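You operate a simulated robot arm through the tools that you are given. There is no shell and no other tool. Be economical: measure what you need, move in short steps, check, and stop when the job is done.

You are at the controls of a simulated robot arm. One attempt, no reset.

JOB
Clean the splash and the smudge off the window-side mirror.
Fine: wet the blue cloth at the cold tap under it for the splash, buff the smudge with the grey one, which stays dry; tap off, both cloths go back. What is to be rubbed or washed off counts as gone when no trace of it is left.

Only the result counts: the job must be done as asked and must still hold three seconds after the hand-in. Knocking over, shifting, dropping, spilling or breaking anything else fails it. Flat cloth is picked up by pressing the open fingertips on it (5 to 10 N) and closing them slowly along it; thin cloth reads only 2 to 8 mm in the jaws.

ROBOT AND FRAMES
A 6-joint arm with a two-finger parallel gripper, fixed in place. Base frame: the origin is at the foot of the arm, x ahead of it, y to its left, z up. Lengths are in mm, angles in degrees, forces in N, time in s.
With the tool pointing down near the work surface it reaches from about 360 to 820 mm from the base axis. Its first joint turns from -166.0 to 166.0 degrees. Payload 3.91 kg.
The TCP is the grasp point between the finger pads, 30 mm short of the fingertips. In the tool frame z runs along the fingers and y along their closing line. The gripper opens to 110 mm. The fingers are 20 mm wide and 10 mm thick; the gripper's body (48 by 112 mm) begins 55 mm behind the TCP.
Orientation is that of the tool frame in the base frame, as a unit quaternion [x, y, z, w]. With the fingers straight down and closing along the base's y, the tool's x points along the base's -x, its y along +y and its z along -z.

CONTROLS
- The arm moves only by the tool arm_command. Its argument "targets" is a list of rows, each a list of 3 entries, a list of its own where there are three numbers: the shift along the tool's x, y, z in mm, then the turn, a rotation vector about the tool's x, y, z in degrees, then the finger opening in mm, from 0 to 110. In form: [[[dx, dy, dz], [rx, ry, rz], claw], ...]. A call has 1 to 10 rows; each row is the pose to reach, as a shift and turn from the pose commanded when the call began, along the tool's axes at that moment. A row lasts 0.2 s, in which the tool goes at most 50 mm and 8.6 degrees; a call with a longer step from one row to the next is refused whole, and so is a gripper value outside its range. A pose out of reach is approached as far as the arm can. The call stops where the force on the tool passes 50 N (or 10 N more than at its start, if that is more) or the arm is blocked; 0.2 s more then pass. The fingers move at their own pace (about 45 mm/s each) and stop on an object; they squeeze with about 28 N. The grip force told is the motor's: it shows also when the fingers shut on nothing. Time passes only in rows, and 0.2 s behind the last, so rows that repeat a pose let the fingers close. It gives the time, the measured TCP pose, the force on the tool (base axes), the opening and the grip force at its end, in the units of the frame above (readings bear some noise), with the torque about the TCP (base axes, N m) and any sound that the robot's microphone picked up, and new pictures: "show" is both (left out), scene, wrist or none.
- Cameras (640 x 400 px; columns grow to the right, rows downward): "scene" is fixed at [209.8, -494.4, 1803.1]; the picture's right is [0.82, -0.57, 0.00], its down [-0.44, -0.63, -0.64] and it looks along [0.37, 0.52, -0.77] (base axes); focal length 320 px, centre (320, 200). "wrist" rides on the gripper at [77, 7, -114] in the tool frame; the picture's right is [-0.09, 1.00, 0.00], its down [-0.80, -0.07, -0.59] and it looks along [-0.59, -0.05, 0.80] (tool axes); focal length 270 px, centre (320, 200). There is no depth. A picture from a camera that has moved, and an enlarged one, comes with that camera's place and axes in the base frame and with its lens. The place of the scene camera against the robot may be out by one fixed shift of up to 18 mm in any direction.
- raise_lower(by): slides the trunk up (or, below 0, down) by that many mm; the arm rides with it, the base frame stays. It gives what a move gives, with no picture.
- inspect(camera, box): a new picture of the part [left, top, right, bottom] of that camera's present view, enlarged. The clock stands still meanwhile.
- hand_in(): hands the job in; it is judged then, once.

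Work in short steps. Places have to be worked out from the pictures, the camera data and where the tool is seen: move nearer, look again, correct. Check each grasp and each placing, and mend what went wrong. You have 120 turns and 200 pictures in all, those below and enlarged ones among them. Open the gripper and draw the arm clear of the work before you hand the job in, unless the task says otherwise; then end with one line.

The tools are called after "Emit:" as name(argument=value, ...) on one line, values as JSON. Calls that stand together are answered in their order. arm_command: Moves the arm, as the interface text tells. Its arguments: {"type":"object","properties":{"targets":{"type":"array"},"show":{"type":"string","enum":["both","scene","wrist","none"]}},"required":["targets"]} The other tools are called the same way: raise_lower (by) slides the trunk up or down; inspect (camera, box) takes an enlarged picture of a part of a camera's view; hand_in () hands the job in.

At the start:

```text
time_s: 0.0
tool_pos: [429.8, 19.4, 1400.3]
tcp_rot: [0.001, 1.0, 0.0, 0.0]
wrist_force: [-0.5, 0.7, -1.3]
torque: [-0.02, -0.01, 0.0]
gripper_width: 110.1
finger_force: 0.0
trunk travel left (down, up): [-575.0, 35.0]
```

scene: 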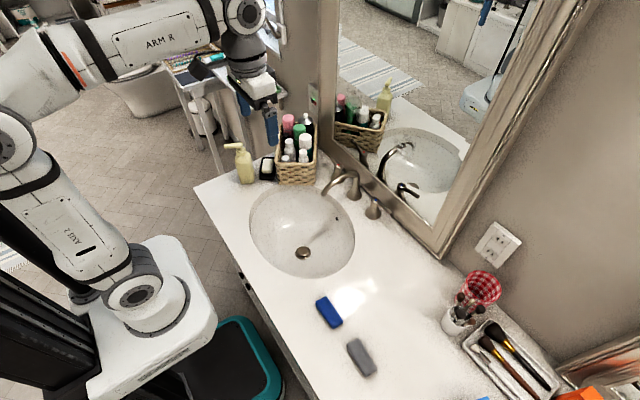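
wrist: 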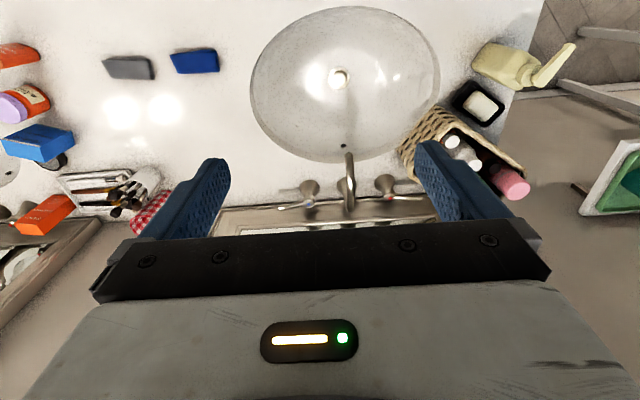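

I'll look closer at the mirrors and the counter before moving.

Emit:
inspect(camera="scene", box=[300, 0, 620, 200])

Emit:
inspect(camera="scene", box=[400, 200, 640, 400])

Emit:
inspect(camera="scene", box=[200, 80, 420, 280])

Emit:
inspect(camera="wrist", box=[0, 0, 320, 260])

```text
2.00 times, centred on (460, 100) of scene
camera zoom: at [209.8, -494.4, 1803.1], right [0.82, -0.57, 0.0], down [-0.44, -0.63, -0.64], along [0.37, 0.52, -0.77], focal length 640 px, centre (40, 400)
```

zoom: 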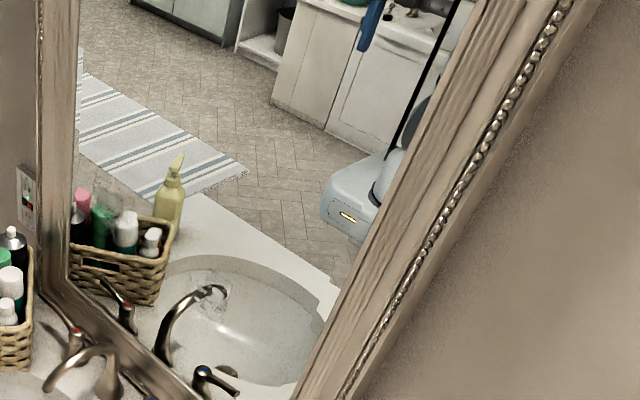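

```text
2.00 times, centred on (520, 300) of scene
camera zoom: at [209.8, -494.4, 1803.1], right [0.82, -0.57, 0.0], down [-0.44, -0.63, -0.64], along [0.37, 0.52, -0.77], focal length 640 px, centre (-80, 0)
```

zoom: 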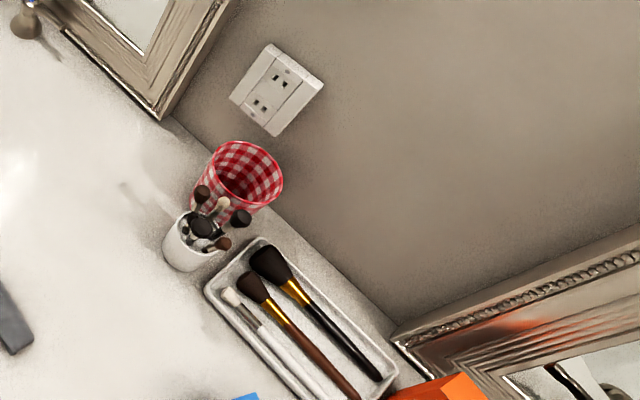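

```text
2.00 times, centred on (310, 180) of scene
camera zoom: at [209.8, -494.4, 1803.1], right [0.82, -0.57, 0.0], down [-0.44, -0.63, -0.64], along [0.37, 0.52, -0.77], focal length 640 px, centre (340, 240)
```

zoom: 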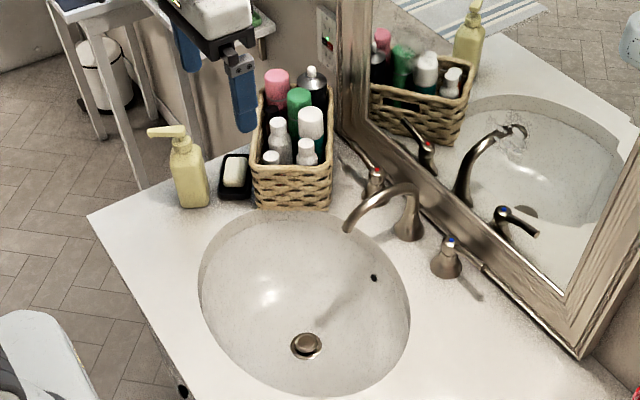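

```text
1.54 times, centred on (160, 130) of wrist
camera zoom: at [350.8, 26.7, 1515.1], right [0.09, 1.0, 0.0], down [0.8, -0.07, 0.59], along [0.59, -0.05, -0.8], focal length 416 px, centre (566, 308)
```

zoom: 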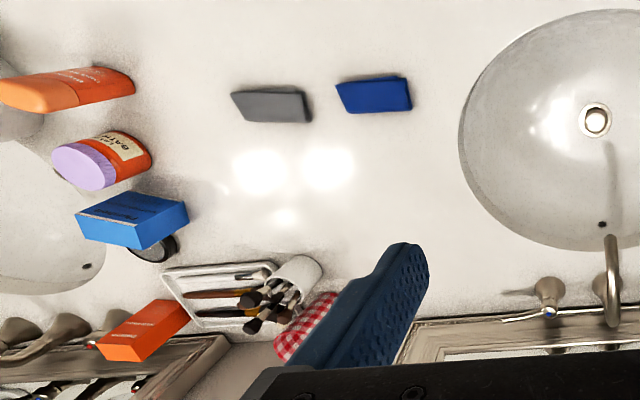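

Next I look for the window, to tell which mirror is meant, and for the marks on the glass.

Emit:
inspect(camera="scene", box=[160, 0, 340, 110])

Emit:
inspect(camera="scene", box=[320, 60, 480, 220])

Emit:
inspect(camera="wrist", box=[400, 0, 640, 260])

```text
3.56 times, centred on (250, 55) of scene
camera zoom: at [209.8, -494.4, 1803.1], right [0.82, -0.57, 0.0], down [-0.44, -0.63, -0.64], along [0.37, 0.52, -0.77], focal length 1137 px, centre (569, 716)
```

zoom: 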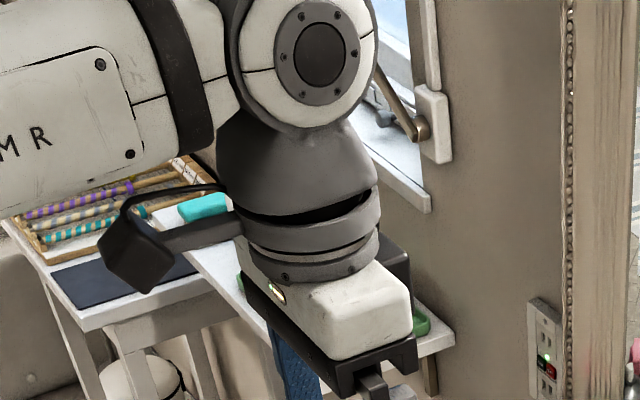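

```text
2.50 times, centred on (400, 140) of scene
camera zoom: at [209.8, -494.4, 1803.1], right [0.82, -0.57, 0.0], down [-0.44, -0.63, -0.64], along [0.37, 0.52, -0.77], focal length 800 px, centre (120, 350)
```

zoom: 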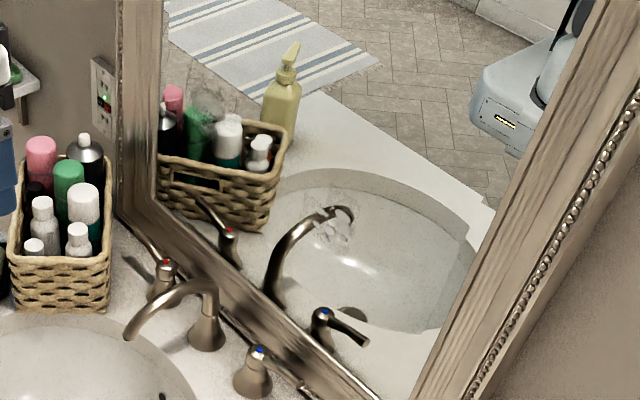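

```text
1.54 times, centred on (520, 130) of wrist
camera zoom: at [350.8, 26.7, 1515.1], right [0.09, 1.0, 0.0], down [0.8, -0.07, 0.59], along [0.59, -0.05, -0.8], focal length 416 px, centre (12, 308)
```

zoom: 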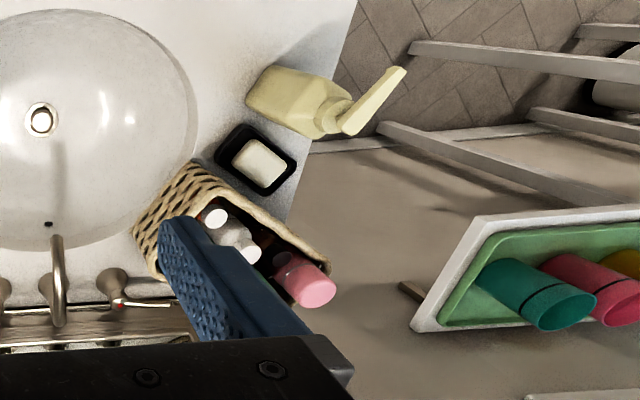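

The window is beyond the left end, so the left mirror is meant. I see a grey haze (smudge) near its left edge and a droplet patch (splash) above the spout. I'll lower the trunk and tilt the wrist camera toward the mirror.

Emit:
raise_lower(by=-200)

Emit:
arm_command(targets=[[[0, 0, 0], [0, -7, 0], 110], [[0, 0, 0], [0, -14, 0], 110], [[0, 0, 0], [0, -21, 0], 110], [[0, 0, 0], [0, -28, 0], 110], [[0, 0, 0], [0, -35, 0], 110]])

```text
time_s: 2.2
tool_pos: [427.0, 19.3, 1199.4]
tcp_rot: [0.0, 1.0, 0.0, -0.001]
wrist_force: [0.4, -0.2, 0.3]
torque: [0.01, 0.0, -0.01]
gripper_width: 110.0
finger_force: 0.0
trunk travel left (down, up): [-375.0, 235.0]
```

```text
time_s: 3.4
tool_pos: [427.6, 20.3, 1198.7]
tcp_rot: [0.0, 0.953, 0.001, 0.302]
wrist_force: [0.0, 0.1, 0.6]
torque: [0.01, 0.0, -0.01]
gripper_width: 109.9
finger_force: 0.2
trunk travel left (down, up): [-375.0, 235.0]
camera wrist: at [298.7, 27.5, 1249.6], right [0.07, 1.0, 0.05], down [0.31, -0.07, 0.95], along [0.95, -0.05, -0.32], focal length 270 px, centre (320, 200)
```

scene: 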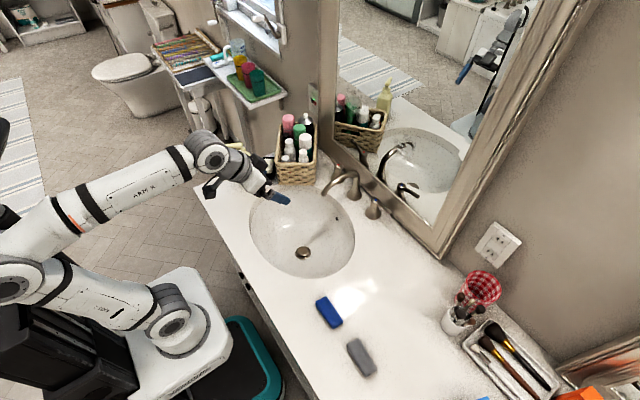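
wrist: 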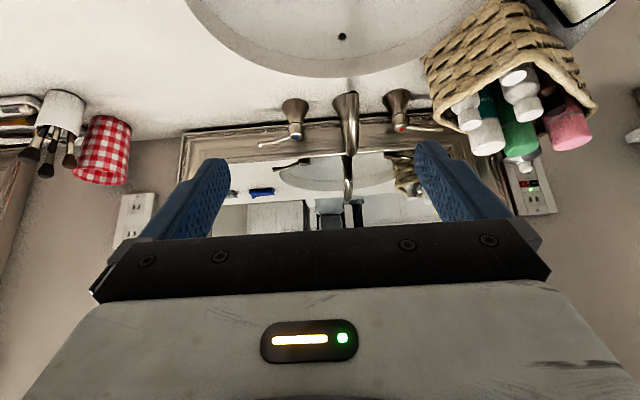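

The wrist picture is upside down in this pose and the palm hides the glass. Pitching up further will bring the mirror into the clear upper half.

Emit:
arm_command(targets=[[[0, 0, 0], [0, -8, 0], 110], [[0, 0, 0], [0, -16, 0], 110], [[0, 0, 0], [0, -24, 0], 110], [[0, 0, 0], [0, -32, 0], 110], [[0, 0, 0], [0, -40, 0], 110]], show="wrist")

Emit:
inspect(camera="wrist", box=[160, 0, 480, 200])

```text
time_s: 4.8
tool_pos: [457.3, 19.9, 1152.2]
tcp_rot: [0.001, 0.839, -0.01, 0.545]
wrist_force: [-0.6, -0.5, -0.6]
torque: [0.03, 0.01, 0.01]
gripper_width: 110.0
finger_force: 0.1
trunk travel left (down, up): [-375.0, 235.0]
stopped in row 5: the arm was blocked; the commanded pose is now the measured one
camera wrist: at [320.3, 27.8, 1129.7], right [0.05, 1.0, 0.06], down [-0.22, -0.05, 0.97], along [0.97, -0.06, 0.22], focal length 270 px, centre (320, 200)
```

wrist: 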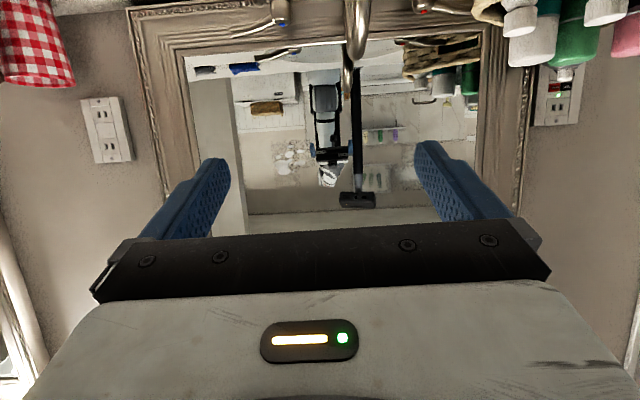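

```text
2.00 times, centred on (320, 100) of wrist
camera zoom: at [320.3, 27.8, 1129.7], right [0.05, 1.0, 0.06], down [-0.22, -0.05, 0.97], along [0.97, -0.06, 0.22], focal length 541 px, centre (320, 400)
```

zoom: 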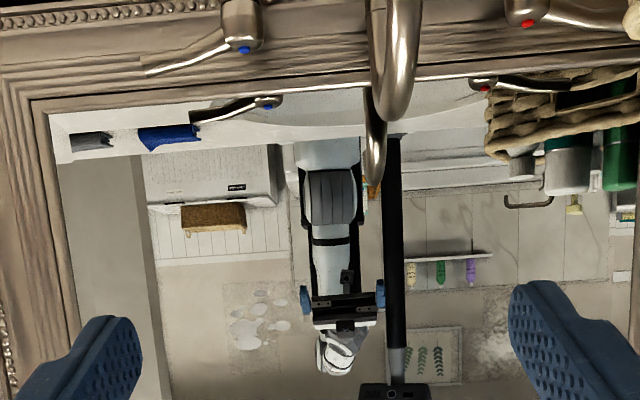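

Both marks show: white blobs left of the arm's reflection (splash, about y -62, z 1160) and a haze at the right (smudge, about y 165, z 1190), if the glass is near x 830. I'll enlarge both.

Emit:
inspect(camera="wrist", box=[250, 120, 330, 200])

Emit:
inspect(camera="wrist", box=[360, 110, 450, 220])

```text
5.00 times, centred on (290, 160) of wrist
camera zoom: at [320.3, 27.8, 1129.7], right [0.05, 1.0, 0.06], down [-0.22, -0.05, 0.97], along [0.97, -0.06, 0.22], focal length 1351 px, centre (470, 400)
```

zoom: 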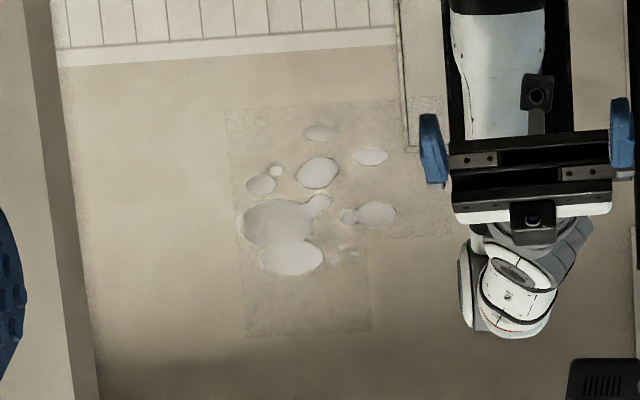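

```text
3.64 times, centred on (405, 165) of wrist
camera zoom: at [320.3, 27.8, 1129.7], right [0.05, 1.0, 0.06], down [-0.22, -0.05, 0.97], along [0.97, -0.06, 0.22], focal length 983 px, centre (11, 327)
```

zoom: 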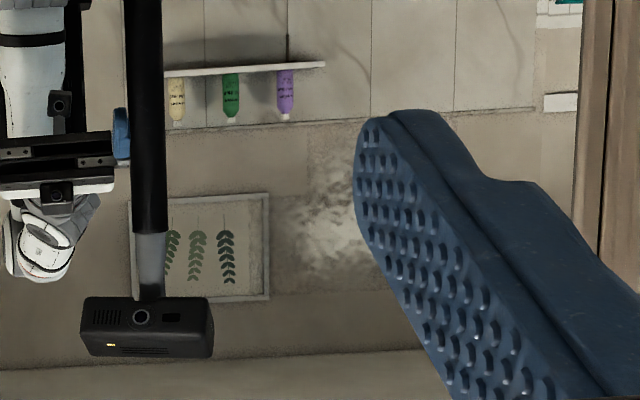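

The splash blobs span about 62 mm; the smudge is about 60 mm. Now I return to tool-down and go over to the grey cloth, near (428, -379).

Emit:
arm_command(targets=[[[0, 0, 0], [0, 8.3, 0], 110], [[0, 0, 0], [0, 16.6, 0], 110], [[0, 0, 0], [0, 24.9, 0], 110], [[0, 0, 0], [0, 33.2, 0], 110], [[0, 0, 0], [0, 41.5, 0], 110], [[0, 0, 0], [0, 49.8, 0], 110], [[0, 0, 0], [0, 58, 0], 110], [[0, 0, 0], [0, 66, 0], 110]], show="none")

```text
time_s: 6.6
tool_pos: [456.7, 18.6, 1155.6]
tcp_rot: [0.007, 1.0, -0.009, 0.002]
wrist_force: [-0.9, 0.0, -0.2]
torque: [0.01, 0.01, 0.0]
gripper_width: 109.9
finger_force: 0.1
trunk travel left (down, up): [-375.0, 235.0]
```

Now I translate sideways to hover over the grey cloth.

Emit:
arm_command(targets=[[[0, -40, 0], [0, 0, 0], 110], [[0, -80, 0], [0, 0, 0], 110], [[0, -120, 0], [0, 0, 0], 110], [[0, -160, 0], [0, 0, 0], 110], [[5, -200, 20], [0, 0, 0], 110], [[10, -240, 40], [0, 0, 0], 110], [[15, -280, 60], [0, 0, 0], 110], [[20, -320, 70], [0, 0, 0], 110], [[25, -360, 80], [0, 0, 0], 110], [[30, -390, 80], [0, 0, 0], 110]])

```text
time_s: 8.8
tool_pos: [419.9, -369.6, 1083.0]
tcp_rot: [0.006, 1.0, -0.009, 0.004]
wrist_force: [-0.4, -0.6, -0.5]
torque: [-0.01, -0.03, -0.03]
gripper_width: 109.9
finger_force: 0.0
trunk travel left (down, up): [-375.0, 235.0]
camera wrist: at [341.0, -361.7, 1196.8], right [0.1, 0.99, -0.01], down [0.8, -0.07, 0.6], along [0.6, -0.07, -0.8], focal length 270 px, centre (320, 200)
```

scene: 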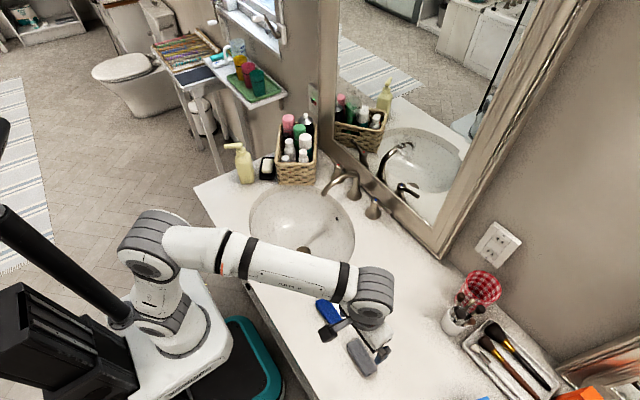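
wrist: 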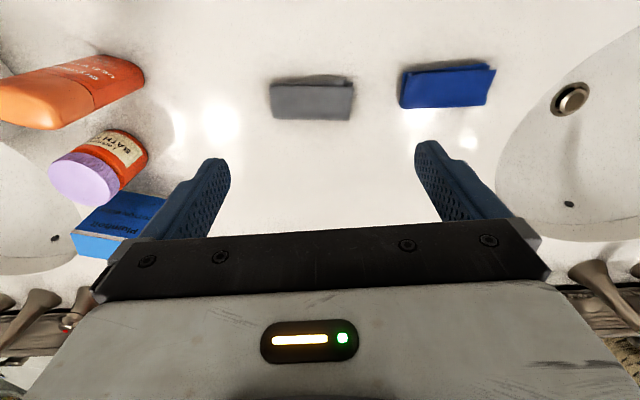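

The grey cloth is about 86 x 48 mm with its centre near (425, -382). I'll descend above it with the fingers at 50 mm.

Emit:
arm_command(targets=[[[-2, -6, 30], [0, 0, 0], 80], [[-5, -13, 60], [0, 0, 0], 50], [[-5, -13, 90], [0, 0, 0], 50], [[-5, -13, 115], [0, 0, 0], 50]])

```text
time_s: 9.8
tool_pos: [426.0, -385.7, 967.5]
tcp_rot: [0.007, 1.0, -0.007, 0.004]
wrist_force: [0.1, -0.1, -0.1]
torque: [0.0, 0.0, 0.0]
gripper_width: 50.2
finger_force: 0.1
trunk travel left (down, up): [-375.0, 235.0]
camera wrist: at [347.0, -375.6, 1082.4], right [0.1, 0.99, -0.01], down [0.8, -0.07, 0.6], along [0.6, -0.07, -0.8], focal length 270 px, centre (320, 200)
```

scene: 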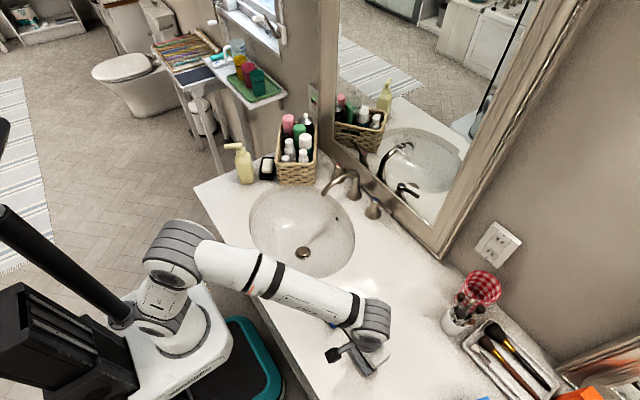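
wrist: 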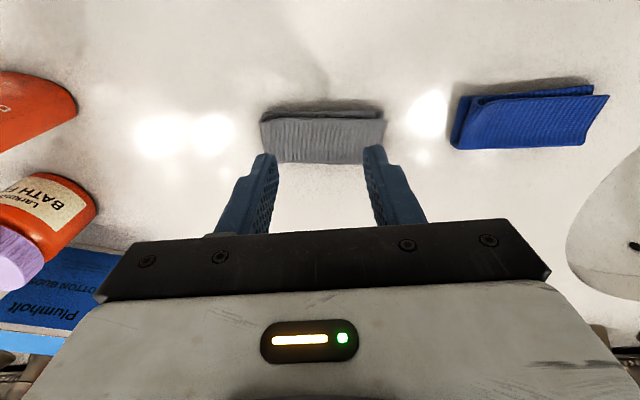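

The fingertips are aligned over the cloth. Now I lower gently to find contact.

Emit:
arm_command(targets=[[[2, 1, 8], [0, 0, 0], 50], [[2, 1, 14], [0, 0, 0], 50], [[2, 1, 18], [0, 0, 0], 50]], show="none")

```text
time_s: 10.6
tool_pos: [425.9, -384.5, 949.5]
tcp_rot: [0.006, 1.0, -0.007, 0.004]
wrist_force: [-0.2, 0.1, -0.1]
torque: [-0.02, 0.0, 0.03]
gripper_width: 50.1
finger_force: 0.0
trunk travel left (down, up): [-375.0, 235.0]
```

No contact yet; going on in smaller steps.

Emit:
arm_command(targets=[[[0, 0, 3], [0, 0, 0], 50], [[0, 0, 6], [0, 0, 0], 50]], show="none")

```text
time_s: 11.2
tool_pos: [424.9, -385.1, 943.0]
tcp_rot: [0.006, 1.0, -0.009, 0.003]
wrist_force: [0.4, 1.5, 0.4]
torque: [-0.01, 0.0, 0.06]
gripper_width: 50.1
finger_force: 0.1
trunk travel left (down, up): [-375.0, 235.0]
```

Still free of contact (the force is only noise).

Emit:
arm_command(targets=[[[0, 0, 2], [0, 0, 0], 50], [[0, 0, 4], [0, 0, 0], 50]], show="wrist")

```text
time_s: 11.8
tool_pos: [425.7, -385.6, 939.3]
tcp_rot: [0.006, 1.0, -0.008, 0.003]
wrist_force: [0.3, 0.0, 0.3]
torque: [0.01, 0.01, -0.02]
gripper_width: 50.1
finger_force: 0.1
trunk travel left (down, up): [-375.0, 235.0]
camera wrist: at [346.9, -376.7, 1053.6], right [0.1, 0.99, -0.01], down [0.8, -0.07, 0.6], along [0.6, -0.07, -0.8], focal length 270 px, centre (320, 200)
```

wrist: 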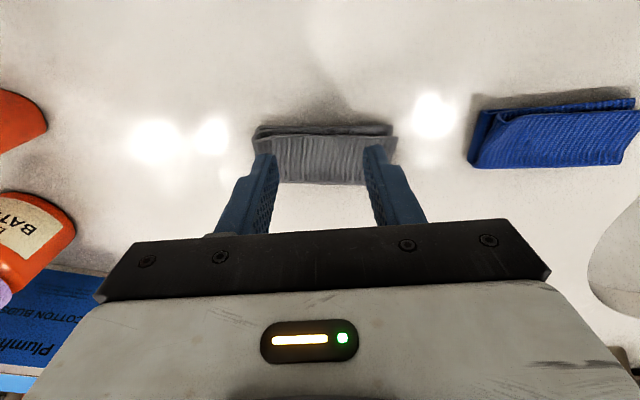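

Tips are over the cloth; still lower.

Emit:
arm_command(targets=[[[0, 0, 2], [0, 0, 0], 50], [[0, 0, 4], [0, 0, 0], 50]], show="none")

```text
time_s: 12.4
tool_pos: [425.5, -385.5, 937.8]
tcp_rot: [0.006, 1.0, -0.009, 0.004]
wrist_force: [0.3, -0.1, 13.9]
torque: [0.4, -0.1, -0.03]
gripper_width: 50.7
finger_force: 0.1
trunk travel left (down, up): [-375.0, 235.0]
```

Contact at 14 N, slightly too hard. I'll ease up 1.5 mm and close slowly.

Emit:
arm_command(targets=[[[0, 0, -1.5], [0, 0, 0], 50], [[0, 0, -1.5], [0, 0, 0], 45], [[0, 0, -1.5], [0, 0, 0], 40], [[0, 0, -1.5], [0, 0, 0], 35], [[0, 0, -1.5], [0, 0, 0], 30]], show="wrist")

```text
time_s: 13.6
tool_pos: [425.4, -385.4, 936.8]
tcp_rot: [0.006, 1.0, -0.009, 0.004]
wrist_force: [0.1, 5.7, 11.0]
torque: [0.37, -0.01, 0.05]
gripper_width: 33.1
finger_force: 2.7
trunk travel left (down, up): [-375.0, 235.0]
camera wrist: at [346.5, -375.7, 1051.5], right [0.1, 0.99, -0.02], down [0.8, -0.07, 0.6], along [0.6, -0.07, -0.8], focal length 270 px, centre (320, 200)
```

wrist: 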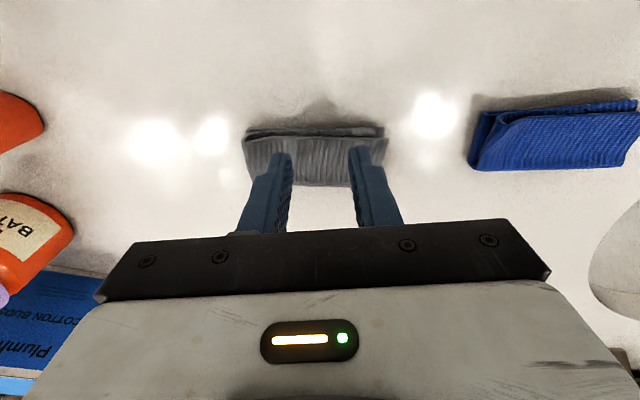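

Cloth is sliding a bit along with one finger; continue closing.

Emit:
arm_command(targets=[[[0, 0, 0], [0, 0, 0], 26], [[0, 0, 0], [0, 0, 0], 22], [[0, 0, 0], [0, 0, 0], 18], [[0, 0, 0], [0, 0, 0], 14], [[0, 0, 0], [0, 0, 0], 10], [[0, 0, 0], [0, 0, 0], 6], [[0, 0, 0], [0, 0, 0], 2], [[0, 0, 0], [0, 0, 0], 0], [[0, 0, 0], [0, 0, 0], 0]], show="wrist")

```text
time_s: 15.6
tool_pos: [426.3, -386.6, 937.9]
tcp_rot: [0.006, 1.0, -0.009, 0.003]
wrist_force: [-1.0, 1.3, 9.1]
torque: [0.07, -0.01, -0.01]
gripper_width: 0.0
finger_force: 28.3
trunk travel left (down, up): [-375.0, 235.0]
camera wrist: at [346.6, -376.3, 1051.4], right [0.1, 0.99, -0.02], down [0.8, -0.07, 0.6], along [0.6, -0.07, -0.8], focal length 270 px, centre (320, 200)
```

wrist: 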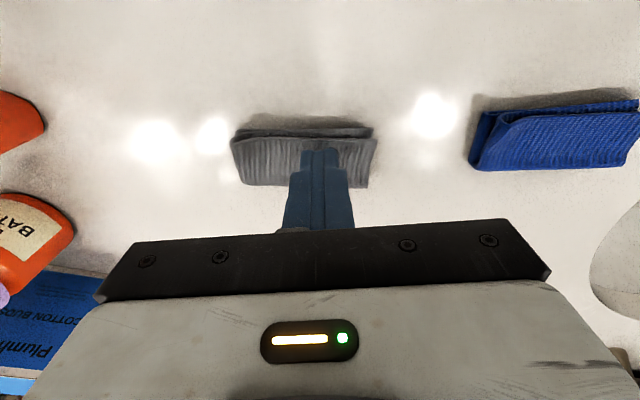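

The fingers shut on nothing: a 1° tilt let only the +y finger press, and the cloth slid about 13 mm to -y. I'll lift, level the tool, re-centre and try again.

Emit:
arm_command(targets=[[[0, 0, -12], [0, 0, 0], 0], [[0, -5, -12], [-0.5, 0, 0], 20], [[0, -11, -12], [-1.1, 0, 0], 50], [[0, -11, -12], [-1.1, 0, 0], 50], [[0, -11, -8], [-1.1, 0, 0], 50], [[0, -11, -4], [-1.1, 0, 0], 50]], show="wrist")

```text
time_s: 17.0
tool_pos: [426.9, -396.0, 941.3]
tcp_rot: [0.007, 1.0, 0.002, 0.004]
wrist_force: [-0.7, -0.8, 1.0]
torque: [-0.01, -0.03, -0.01]
gripper_width: 50.0
finger_force: 0.2
trunk travel left (down, up): [-375.0, 235.0]
camera wrist: at [347.1, -389.9, 1056.0], right [0.1, 0.99, 0.0], down [0.8, -0.08, 0.6], along [0.6, -0.06, -0.8], focal length 270 px, centre (320, 200)
```

wrist: 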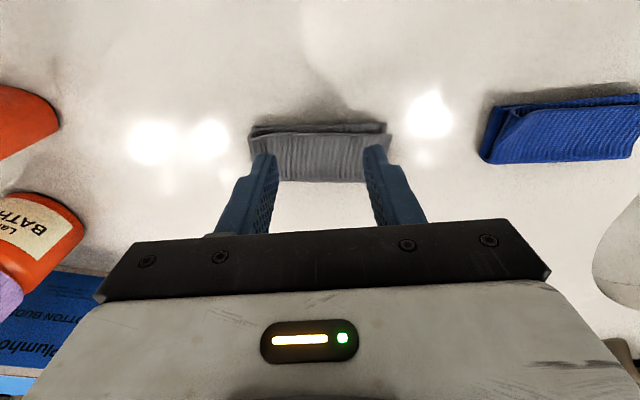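

Centred and level. Pressing down.

Emit:
arm_command(targets=[[[0, 0, 2], [0, 0, 0], 50], [[0, 0, 4], [0, 0, 0], 50]], show="none")

```text
time_s: 17.6
tool_pos: [426.8, -397.8, 936.7]
tcp_rot: [0.005, 1.0, 0.001, 0.003]
wrist_force: [-0.2, 0.5, 1.1]
torque: [-0.05, 0.0, -0.02]
gripper_width: 50.0
finger_force: 0.2
trunk travel left (down, up): [-375.0, 235.0]
```

Emit:
arm_command(targets=[[[0, 0, 1], [0, 0, 0], 50], [[0, 0, 1.5], [0, 0, 0], 50]], show="none")

```text
time_s: 18.2
tool_pos: [426.3, -396.4, 936.8]
tcp_rot: [0.006, 1.0, 0.0, 0.004]
wrist_force: [0.1, -1.0, 10.2]
torque: [-0.12, -0.06, 0.0]
gripper_width: 50.0
finger_force: 0.2
trunk travel left (down, up): [-375.0, 235.0]
```

10 N, nearly balanced. Closing slowly.

Emit:
arm_command(targets=[[[0, 0, 0], [0, 0, 0], 47], [[0, 0, 0], [0, 0, 0], 44], [[0, 0, 0], [0, 0, 0], 41], [[0, 0, 0], [0, 0, 0], 38], [[0, 0, 0], [0, 0, 0], 35], [[0, 0, 0], [0, 0, 0], 32], [[0, 0, 0], [0, 0, 0], 29], [[0, 0, 0], [0, 0, 0], 26], [[0, 0, 0], [0, 0, 0], 23], [[0, 0, 0], [0, 0, 0], 20]], show="wrist")

```text
time_s: 20.4
tool_pos: [426.1, -395.6, 936.9]
tcp_rot: [0.006, 1.0, 0.001, 0.004]
wrist_force: [0.6, -4.4, 21.8]
torque: [-0.32, -0.16, -0.01]
gripper_width: 26.0
finger_force: 6.1
trunk travel left (down, up): [-375.0, 235.0]
camera wrist: at [346.5, -388.3, 1051.2], right [0.1, 0.99, 0.0], down [0.8, -0.08, 0.6], along [0.6, -0.06, -0.8], focal length 270 px, centre (320, 200)
```

wrist: 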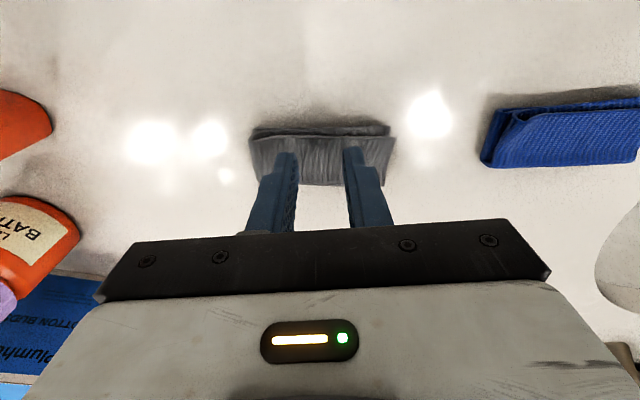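

Force rose to 22 N; easing up while I close on.

Emit:
arm_command(targets=[[[0, 0, -1.3], [0, 0, 0], 23], [[0, 0, -1.3], [0, 0, 0], 20], [[0, 0, -1.3], [0, 0, 0], 17], [[0, 0, -1.3], [0, 0, 0], 14], [[0, 0, -1.3], [0, 0, 0], 11], [[0, 0, -1.3], [0, 0, 0], 8], [[0, 0, -1.3], [0, 0, 0], 5], [[0, 0, -1.3], [0, 0, 0], 2], [[0, 0, -1.3], [0, 0, 0], 0], [[0, 0, -1.3], [0, 0, 0], 0]], show="wrist")

```text
time_s: 22.6
tool_pos: [425.4, -397.2, 936.6]
tcp_rot: [0.007, 1.0, 0.002, 0.004]
wrist_force: [-0.1, -1.0, 13.5]
torque: [0.01, 0.0, 0.01]
gripper_width: 0.0
finger_force: 28.2
trunk travel left (down, up): [-375.0, 235.0]
camera wrist: at [346.6, -388.9, 1051.5], right [0.1, 0.99, 0.0], down [0.8, -0.08, 0.6], along [0.6, -0.06, -0.8], focal length 270 px, centre (320, 200)
```

wrist: 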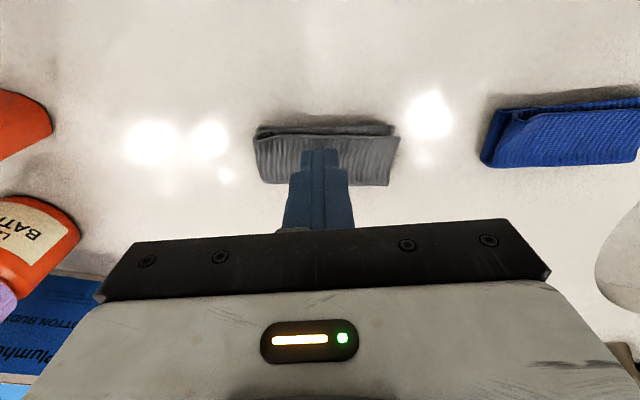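

Again nothing gathered; the force overshot the 5 to 10 N band. I'll retry, reopening on the cloth and holding about 7 N throughout.

Emit:
arm_command(targets=[[[0, 0, -8], [0, 0, 0], 0], [[0, 0, -8], [0, 0, 0], 20], [[0, 0, -8], [0, 0, 0], 36], [[0, 0, -8], [0, 0, 0], 36], [[0, 0, -3], [0, 0, 0], 36], [[0, 0, -1.3], [0, 0, 0], 36]], show="none")

```text
time_s: 24.0
tool_pos: [423.4, -397.4, 938.4]
tcp_rot: [0.007, 1.0, 0.002, 0.004]
wrist_force: [-0.5, -0.3, -0.1]
torque: [0.03, 0.0, -0.02]
gripper_width: 35.9
finger_force: 0.0
trunk travel left (down, up): [-375.0, 235.0]
```

Emit:
arm_command(targets=[[[0, 0, 0.8], [0, 0, 0], 36], [[0, 0, 1.3], [0, 0, 0], 36]], show="none")

```text
time_s: 24.6
tool_pos: [423.5, -397.2, 937.9]
tcp_rot: [0.006, 1.0, 0.001, 0.003]
wrist_force: [1.0, -0.9, 4.0]
torque: [-0.1, -0.02, -0.01]
gripper_width: 36.0
finger_force: 0.2
trunk travel left (down, up): [-375.0, 235.0]
```

Emit:
arm_command(targets=[[[0, 0, 0.3], [0.3, 0, 0], 36], [[0, 0, 0.3], [0.3, 0, 0], 33], [[0, 0, 0.3], [0.3, 0, 0], 31], [[0, 0, 0.3], [0.3, 0, 0], 29]], show="none")

```text
time_s: 25.6
tool_pos: [425.8, -398.5, 936.0]
tcp_rot: [0.007, 1.0, 0.0, 0.003]
wrist_force: [0.1, -0.7, 8.7]
torque: [0.02, -0.02, -0.01]
gripper_width: 30.8
finger_force: 2.5
trunk travel left (down, up): [-375.0, 235.0]
```

8.7 N and balanced. Continuing in slow steps.

Emit:
arm_command(targets=[[[0, 0, 0], [0, 0, 0], 27], [[0, 0, 0], [0, 0, 0], 25], [[0, 0, 0], [0, 0, 0], 23], [[0, 0, 0], [0, 0, 0], 21]], show="none")

```text
time_s: 26.6
tool_pos: [424.9, -397.0, 936.5]
tcp_rot: [0.006, 1.0, 0.0, 0.004]
wrist_force: [1.9, 0.3, 10.3]
torque: [0.02, -0.03, 0.0]
gripper_width: 23.1
finger_force: 2.1
trunk travel left (down, up): [-375.0, 235.0]
```

Emit:
arm_command(targets=[[[0, 0, -0.2], [0, 0, 0], 19], [[0, 0, -0.3], [0, 0, 0], 17], [[0, 0, -0.3], [0, 0, 0], 15], [[0, 0, -0.3], [0, 0, 0], 13]], show="wrist")

```text
time_s: 27.6
tool_pos: [425.2, -396.2, 937.5]
tcp_rot: [0.006, 1.0, -0.001, 0.003]
wrist_force: [-0.5, 1.0, 9.7]
torque: [0.02, -0.09, -0.01]
gripper_width: 15.7
finger_force: 2.7
trunk travel left (down, up): [-375.0, 235.0]
camera wrist: at [345.8, -388.3, 1051.6], right [0.1, 0.99, 0.0], down [0.8, -0.08, 0.6], along [0.6, -0.06, -0.8], focal length 270 px, centre (320, 200)
```

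wrist: 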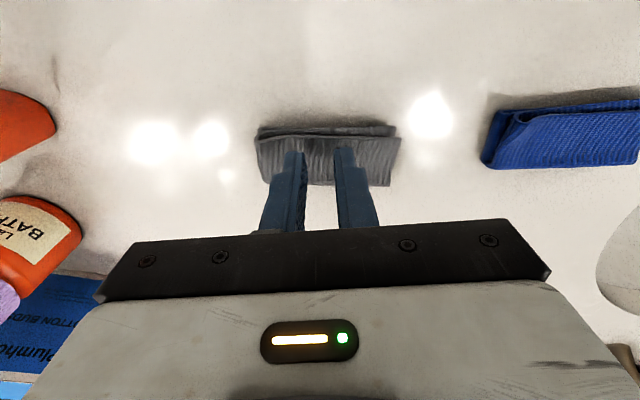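

Emit:
arm_command(targets=[[[0, 0, 0], [0, 0, 0], 11], [[0, 0, 0], [0, 0, 0], 9], [[0, 0, 0], [0, 0, 0], 7], [[0, 0, 0], [0, 0, 0], 5], [[0, 0, 0], [0, 0, 0], 3], [[0, 0, 0], [0, 0, 0], 1], [[0, 0, 0], [0, 0, 0], 0]], show="wrist")

```text
time_s: 29.2
tool_pos: [425.9, -396.6, 937.2]
tcp_rot: [0.006, 1.0, -0.001, 0.004]
wrist_force: [-1.1, 1.0, 10.5]
torque: [0.14, -0.01, 0.02]
gripper_width: 0.1
finger_force: 27.7
trunk travel left (down, up): [-375.0, 235.0]
camera wrist: at [345.7, -388.4, 1051.5], right [0.1, 0.99, 0.0], down [0.8, -0.08, 0.6], along [0.6, -0.06, -0.8], focal length 270 px, centre (320, 200)
```

wrist: 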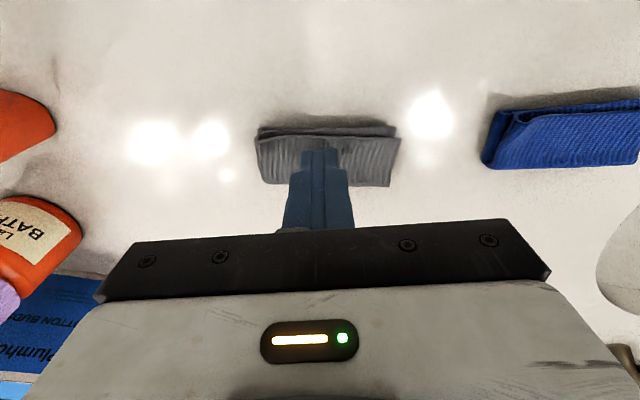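

No gathering. Perhaps these are thick folded pads rather than flat sheets. I'll raise and look at them enlarged.

Emit:
arm_command(targets=[[[0, 0, -20], [0, 0, 0], 0], [[0, 0, -40], [0, 0, 0], 40]], show="none")

Emit:
inspect(camera="wrist", box=[240, 60, 400, 180])

Emit:
inspect(camera="wrist", box=[420, 50, 620, 180])

```text
time_s: 29.8
tool_pos: [423.1, -395.3, 976.7]
tcp_rot: [0.006, 1.0, -0.001, 0.003]
wrist_force: [0.0, 0.2, 0.3]
torque: [0.01, 0.0, -0.02]
gripper_width: 32.6
finger_force: 0.0
trunk travel left (down, up): [-375.0, 235.0]
```

```text
3.33 times, centred on (320, 120) of wrist
camera zoom: at [346.7, -387.7, 1090.8], right [0.1, 0.99, 0.0], down [0.8, -0.08, 0.6], along [0.6, -0.06, -0.8], focal length 901 px, centre (320, 467)
```

zoom: 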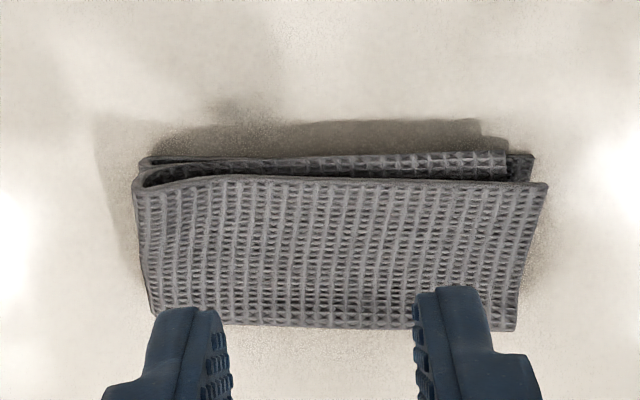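

```text
3.08 times, centred on (520, 115) of wrist
camera zoom: at [346.7, -387.7, 1090.8], right [0.1, 0.99, 0.0], down [0.8, -0.08, 0.6], along [0.6, -0.06, -0.8], focal length 832 px, centre (-295, 462)
```

zoom: 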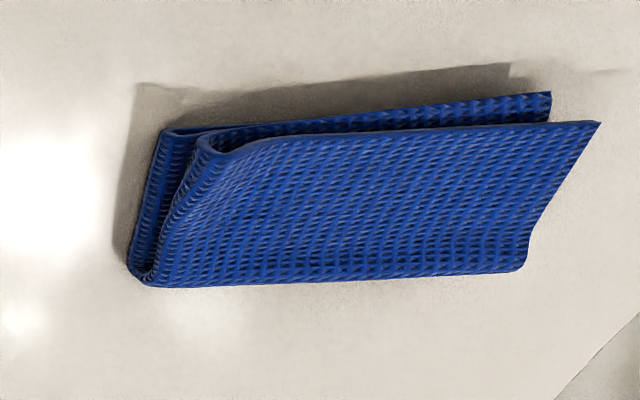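

These are loosely folded pads about 16 mm thick, 88 x 40 mm, centred near (429, -391). I'll turn the gripper 90° to straddle the short side and gather it from both edges.

Emit:
arm_command(targets=[[[0, 0, -10], [0, 0, -8.5], 70], [[0, 0, -20], [0, 0, -17], 70], [[0, 0, -20], [0, 0, -25.5], 70], [[0, 0, -20], [0, 0, -34], 70], [[0, 0, -20], [0, 0, -42.5], 70], [[-5, 4, -20], [0, 0, -51], 70], [[-5, 4, -20], [0, 0, -59.5], 70], [[-5, 4, -20], [0, 0, -68], 70], [[-5, 4, -20], [0, 0, -76.5], 70], [[-5, 4, -20], [0, 0, -85], 70]], show="wrist")

```text
time_s: 32.0
tool_pos: [430.7, -392.2, 997.1]
tcp_rot: [-0.672, 0.74, -0.002, 0.002]
wrist_force: [-0.1, 0.4, 0.1]
torque: [0.01, 0.0, 0.03]
gripper_width: 70.2
finger_force: 0.1
trunk travel left (down, up): [-375.0, 235.0]
camera wrist: at [413.8, -468.4, 1111.8], right [-0.98, 0.18, -0.01], down [0.14, 0.79, 0.59], along [0.12, 0.58, -0.8], focal length 270 px, centre (320, 200)
```

wrist: 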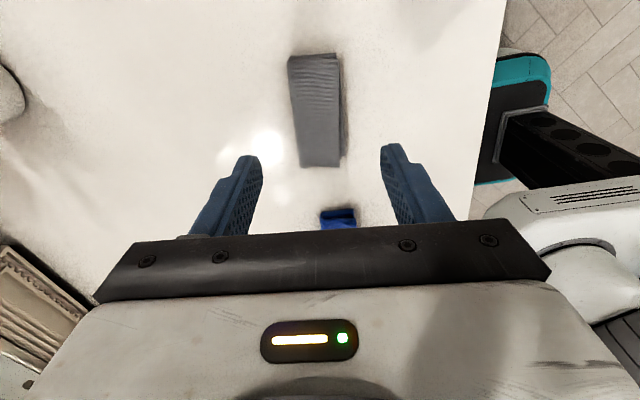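

The pad lies between the fingers. I'll finish the rotation and lower to just above pad height.

Emit:
arm_command(targets=[[[3, 0, 15], [0, 0, -3], 66], [[5, 0, 35], [0, 0, -5], 66], [[5, 0, 52], [0, 0, -5], 66]], show="wrist")

```text
time_s: 32.8
tool_pos: [431.2, -398.0, 946.3]
tcp_rot: [-0.702, 0.712, -0.003, 0.001]
wrist_force: [0.1, 0.3, 0.3]
torque: [0.02, -0.01, -0.02]
gripper_width: 66.1
finger_force: 0.1
trunk travel left (down, up): [-375.0, 235.0]
camera wrist: at [420.3, -473.9, 1061.8], right [-0.99, 0.1, -0.01], down [0.08, 0.8, 0.59], along [0.07, 0.59, -0.8], focal length 270 px, centre (320, 200)
```

wrist: 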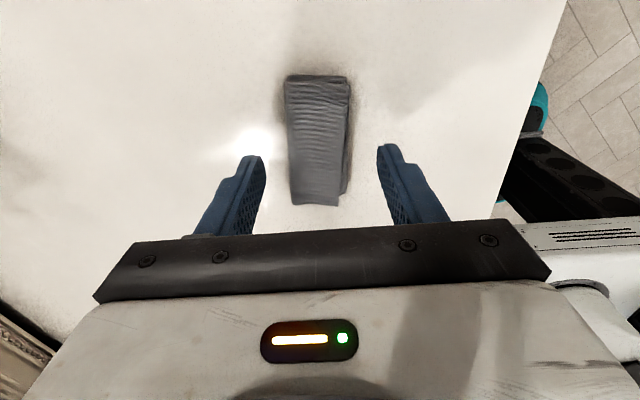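

Straddling with clear margins on both sides. Descending beside the pad until the counter is felt.

Emit:
arm_command(targets=[[[0, 0, 5], [0, 0, 0], 66], [[0, 0, 9], [0, 0, 0], 66], [[0, 0, 12], [0, 0, 0], 66]], show="none")

```text
time_s: 33.6
tool_pos: [430.7, -396.2, 933.5]
tcp_rot: [-0.703, 0.712, -0.003, 0.001]
wrist_force: [-0.1, -0.2, 0.4]
torque: [-0.01, 0.01, -0.01]
gripper_width: 66.0
finger_force: 0.0
trunk travel left (down, up): [-375.0, 235.0]
```

Emit:
arm_command(targets=[[[0, 0, 2], [0, 0, 0], 66], [[0, 0, 4], [0, 0, 0], 66], [[0, 0, 5], [0, 0, 0], 66]], show="none")

```text
time_s: 34.4
tool_pos: [430.7, -397.8, 928.2]
tcp_rot: [-0.703, 0.711, -0.003, 0.003]
wrist_force: [-0.3, -0.4, -0.7]
torque: [0.04, 0.0, -0.04]
gripper_width: 66.0
finger_force: 0.1
trunk travel left (down, up): [-375.0, 235.0]
```

Emit:
arm_command(targets=[[[0, 0, 2], [0, 0, 0], 66], [[0, 0, 3.5], [0, 0, 0], 66]], show="none")

```text
time_s: 35.0
tool_pos: [429.2, -397.9, 923.6]
tcp_rot: [-0.703, 0.711, -0.004, 0.002]
wrist_force: [0.3, 0.0, -0.2]
torque: [0.01, 0.0, 0.03]
gripper_width: 66.1
finger_force: 0.1
trunk travel left (down, up): [-375.0, 235.0]
```

Tips are about 13 mm below the pad's top with no counter contact. Closing slowly here.

Emit:
arm_command(targets=[[[0, 0, 0], [0, 0, 0], 60], [[0, 0, 0], [0, 0, 0], 54], [[0, 0, 0], [0, 0, 0], 48], [[0, 0, 0], [0, 0, 0], 43], [[0, 0, 0], [0, 0, 0], 38], [[0, 0, 0], [0, 0, 0], 33], [[0, 0, 0], [0, 0, 0], 28], [[0, 0, 0], [0, 0, 0], 23]], show="wrist")

```text
time_s: 36.8
tool_pos: [432.0, -397.5, 924.6]
tcp_rot: [-0.703, 0.711, -0.004, 0.002]
wrist_force: [0.8, -0.1, 0.5]
torque: [0.03, -0.01, -0.04]
gripper_width: 38.0
finger_force: 28.3
trunk travel left (down, up): [-375.0, 235.0]
camera wrist: at [420.9, -473.6, 1039.6], right [-0.99, 0.1, -0.01], down [0.08, 0.8, 0.59], along [0.07, 0.59, -0.8], focal length 270 px, centre (320, 200)
```

wrist: 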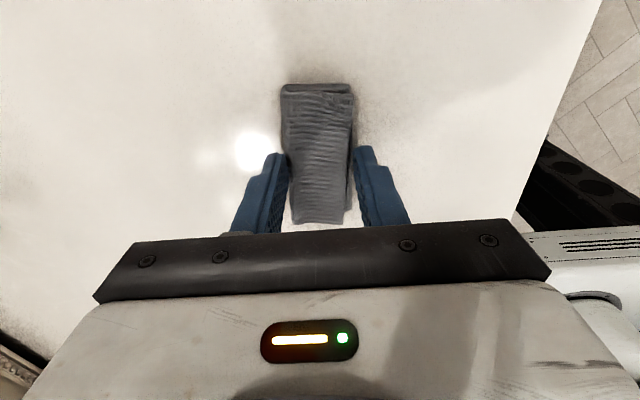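

It grips as a slab at 38 mm with 28 N. To leave more cloth proud of the fingertips for wiping, I'll regrip 4 mm higher, then lift.

Emit:
arm_command(targets=[[[0, 0, 0], [0, 0, 0], 48], [[0, 0, 0], [0, 0, 0], 48], [[0, 0, -4.5], [0, 0, 0], 48], [[0, 0, -4.5], [0, 0, 0], 40], [[0, 0, -4.5], [0, 0, 0], 34], [[0, 0, -4.5], [0, 0, 0], 28], [[0, 0, -4.5], [0, 0, 0], 28], [[0, 0, -15], [0, 0, 0], 28], [[0, 0, -45], [0, 0, 0], 28], [[0, 0, -85], [0, 0, 0], 28]])

```text
time_s: 39.0
tool_pos: [425.0, -397.6, 1009.3]
tcp_rot: [-0.702, 0.712, -0.001, 0.002]
wrist_force: [-1.1, -0.9, 0.3]
torque: [-0.03, 0.0, 0.01]
gripper_width: 28.2
finger_force: 0.1
trunk travel left (down, up): [-375.0, 235.0]
camera wrist: at [416.7, -474.0, 1124.7], right [-0.99, 0.1, -0.01], down [0.08, 0.8, 0.59], along [0.06, 0.59, -0.8], focal length 270 px, centre (320, 200)
```

scene: 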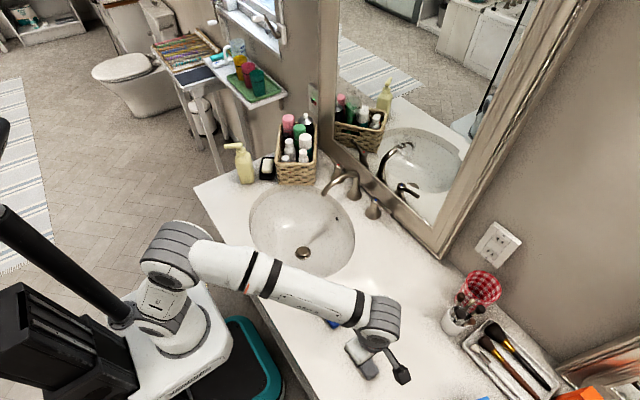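
wrist: 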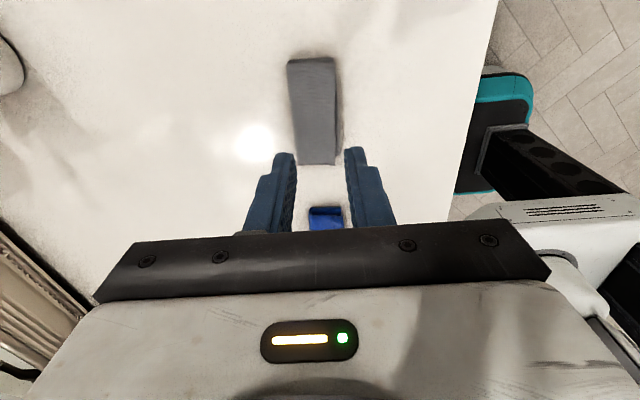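

It slipped: the overlap was too small. I'll go back to the deeper grip and command full closure.

Emit:
arm_command(targets=[[[1, -3, 0], [0, 0, 0], 50], [[1, -3, 20], [0, 0, 0], 66], [[1, -3, 50], [0, 0, 0], 66], [[1, -3, 70], [0, 0, 0], 66], [[1, -3, 80], [0, 0, 0], 66], [[1, -3, 86], [0, 0, 0], 66]], show="wrist")

```text
time_s: 40.4
tool_pos: [432.6, -401.3, 924.1]
tcp_rot: [-0.702, 0.712, -0.002, 0.001]
wrist_force: [0.1, -0.3, 0.3]
torque: [0.03, 0.0, -0.01]
gripper_width: 66.0
finger_force: 0.0
trunk travel left (down, up): [-375.0, 235.0]
camera wrist: at [423.5, -477.5, 1040.0], right [-0.99, 0.1, -0.01], down [0.08, 0.8, 0.59], along [0.07, 0.59, -0.8], focal length 270 px, centre (320, 200)
```

wrist: 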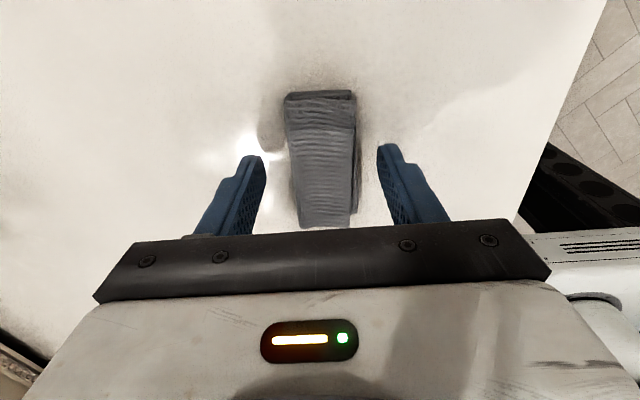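

Emit:
arm_command(targets=[[[0, 0, 2], [0, 0, 0], 56], [[0, 0, 2], [0, 0, 0], 46], [[0, 0, 2], [0, 0, 0], 38], [[0, 0, 2], [0, 0, 0], 30], [[0, 0, 2], [0, 0, 0], 20], [[0, 0, 2], [0, 0, 0], 10], [[0, 0, 2], [0, 0, 0], 0], [[0, 0, 2], [0, 0, 0], 0]], show="wrist")

```text
time_s: 42.2
tool_pos: [434.4, -400.3, 921.6]
tcp_rot: [-0.703, 0.711, -0.004, 0.003]
wrist_force: [-0.2, -0.1, -0.6]
torque: [0.0, 0.03, 0.02]
gripper_width: 38.3
finger_force: 28.5
trunk travel left (down, up): [-375.0, 235.0]
camera wrist: at [424.0, -476.4, 1037.9], right [-0.99, 0.1, -0.01], down [0.08, 0.8, 0.59], along [0.07, 0.59, -0.8], focal length 270 px, centre (320, 200)
```

wrist: 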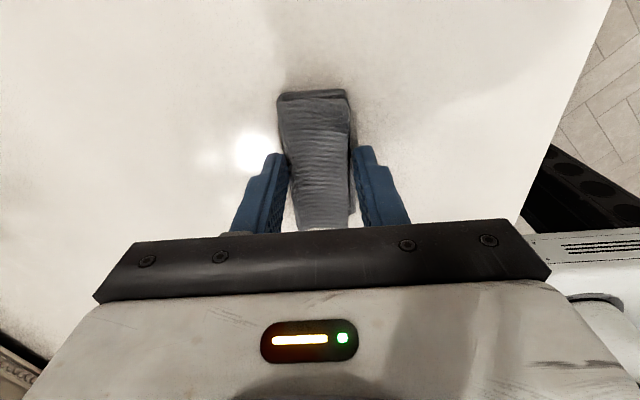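

Firm at 38 mm with 28.5 N. A slow lift to test the hold.

Emit:
arm_command(targets=[[[0, 0, -5], [0, 0, 0], 0], [[0, 0, -15], [0, 0, 0], 0], [[0, 0, -35], [0, 0, 0], 0], [[0, 0, -60], [0, 0, 0], 0]])

Emit:
inspect(camera="wrist", box=[240, 60, 400, 240])

```text
time_s: 43.2
tool_pos: [430.9, -399.8, 980.8]
tcp_rot: [-0.703, 0.711, -0.003, 0.001]
wrist_force: [0.1, -1.6, 0.0]
torque: [0.0, 0.02, -0.01]
gripper_width: 38.2
finger_force: 28.5
trunk travel left (down, up): [-375.0, 235.0]
camera wrist: at [421.8, -476.1, 1095.8], right [-0.99, 0.1, -0.01], down [0.08, 0.8, 0.59], along [0.06, 0.59, -0.8], focal length 270 px, centre (320, 200)
```

scene: 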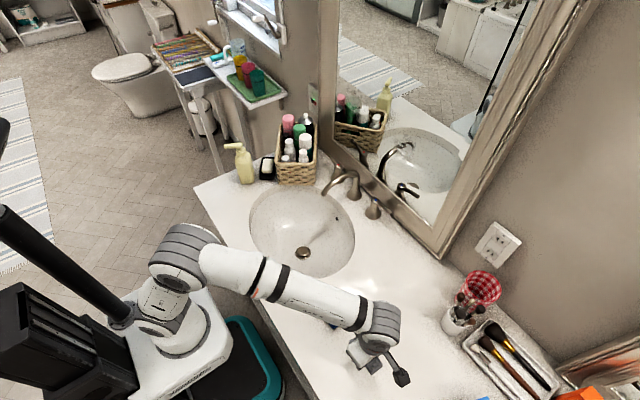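
wrist: 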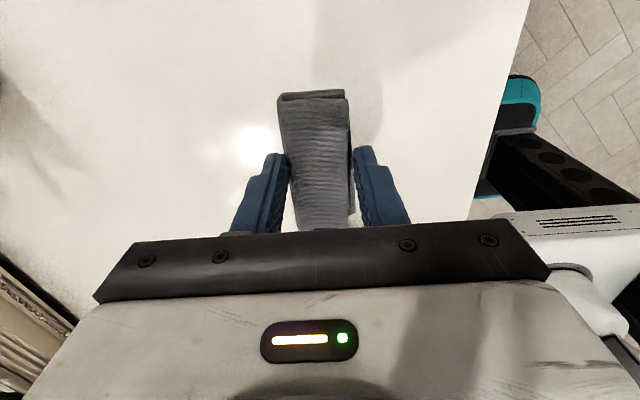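

```text
2.22 times, centred on (320, 150) of wrist
camera zoom: at [421.8, -476.1, 1095.8], right [-0.99, 0.1, -0.01], down [0.08, 0.8, 0.59], along [0.06, 0.59, -0.8], focal length 601 px, centre (320, 311)
```

zoom: 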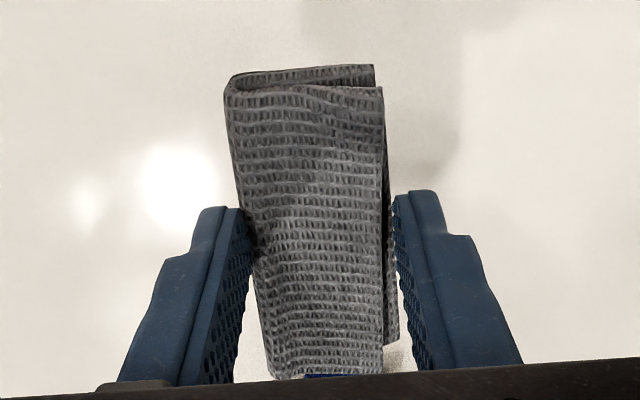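

The grey pad is held. Because it barely protrudes past the tips, I'll wipe with the tool yawed so the pad's overhanging end meets the glass first. First I carry it up and over in front of the mirror.

Emit:
arm_command(targets=[[[0, 0, -48], [0, 0, 0], 0], [[-10, -5, -94], [0, 0, 0], 0], [[-40, -10, -130], [0, 0, 0], 0], [[-80, -15, -150], [0, 0, 0], 0], [[-125, -20, -165], [0, 0, 0], 0], [[-172, -25, -175], [0, 0, 0], 0], [[-220, -30, -180], [0, 0, 0], 0], [[-268, -35, -185], [0, 0, 0], 0], [[-316, -40, -185], [0, 0, 0], 0], [[-364, -45, -185], [0, 0, 0], 0]], show="none")

```text
time_s: 45.4
tool_pos: [482.1, -30.7, 1165.4]
tcp_rot: [-0.702, 0.713, -0.002, 0.002]
wrist_force: [1.2, 0.0, -0.1]
torque: [0.01, 0.01, -0.03]
gripper_width: 38.1
finger_force: 27.5
trunk travel left (down, up): [-375.0, 235.0]
```

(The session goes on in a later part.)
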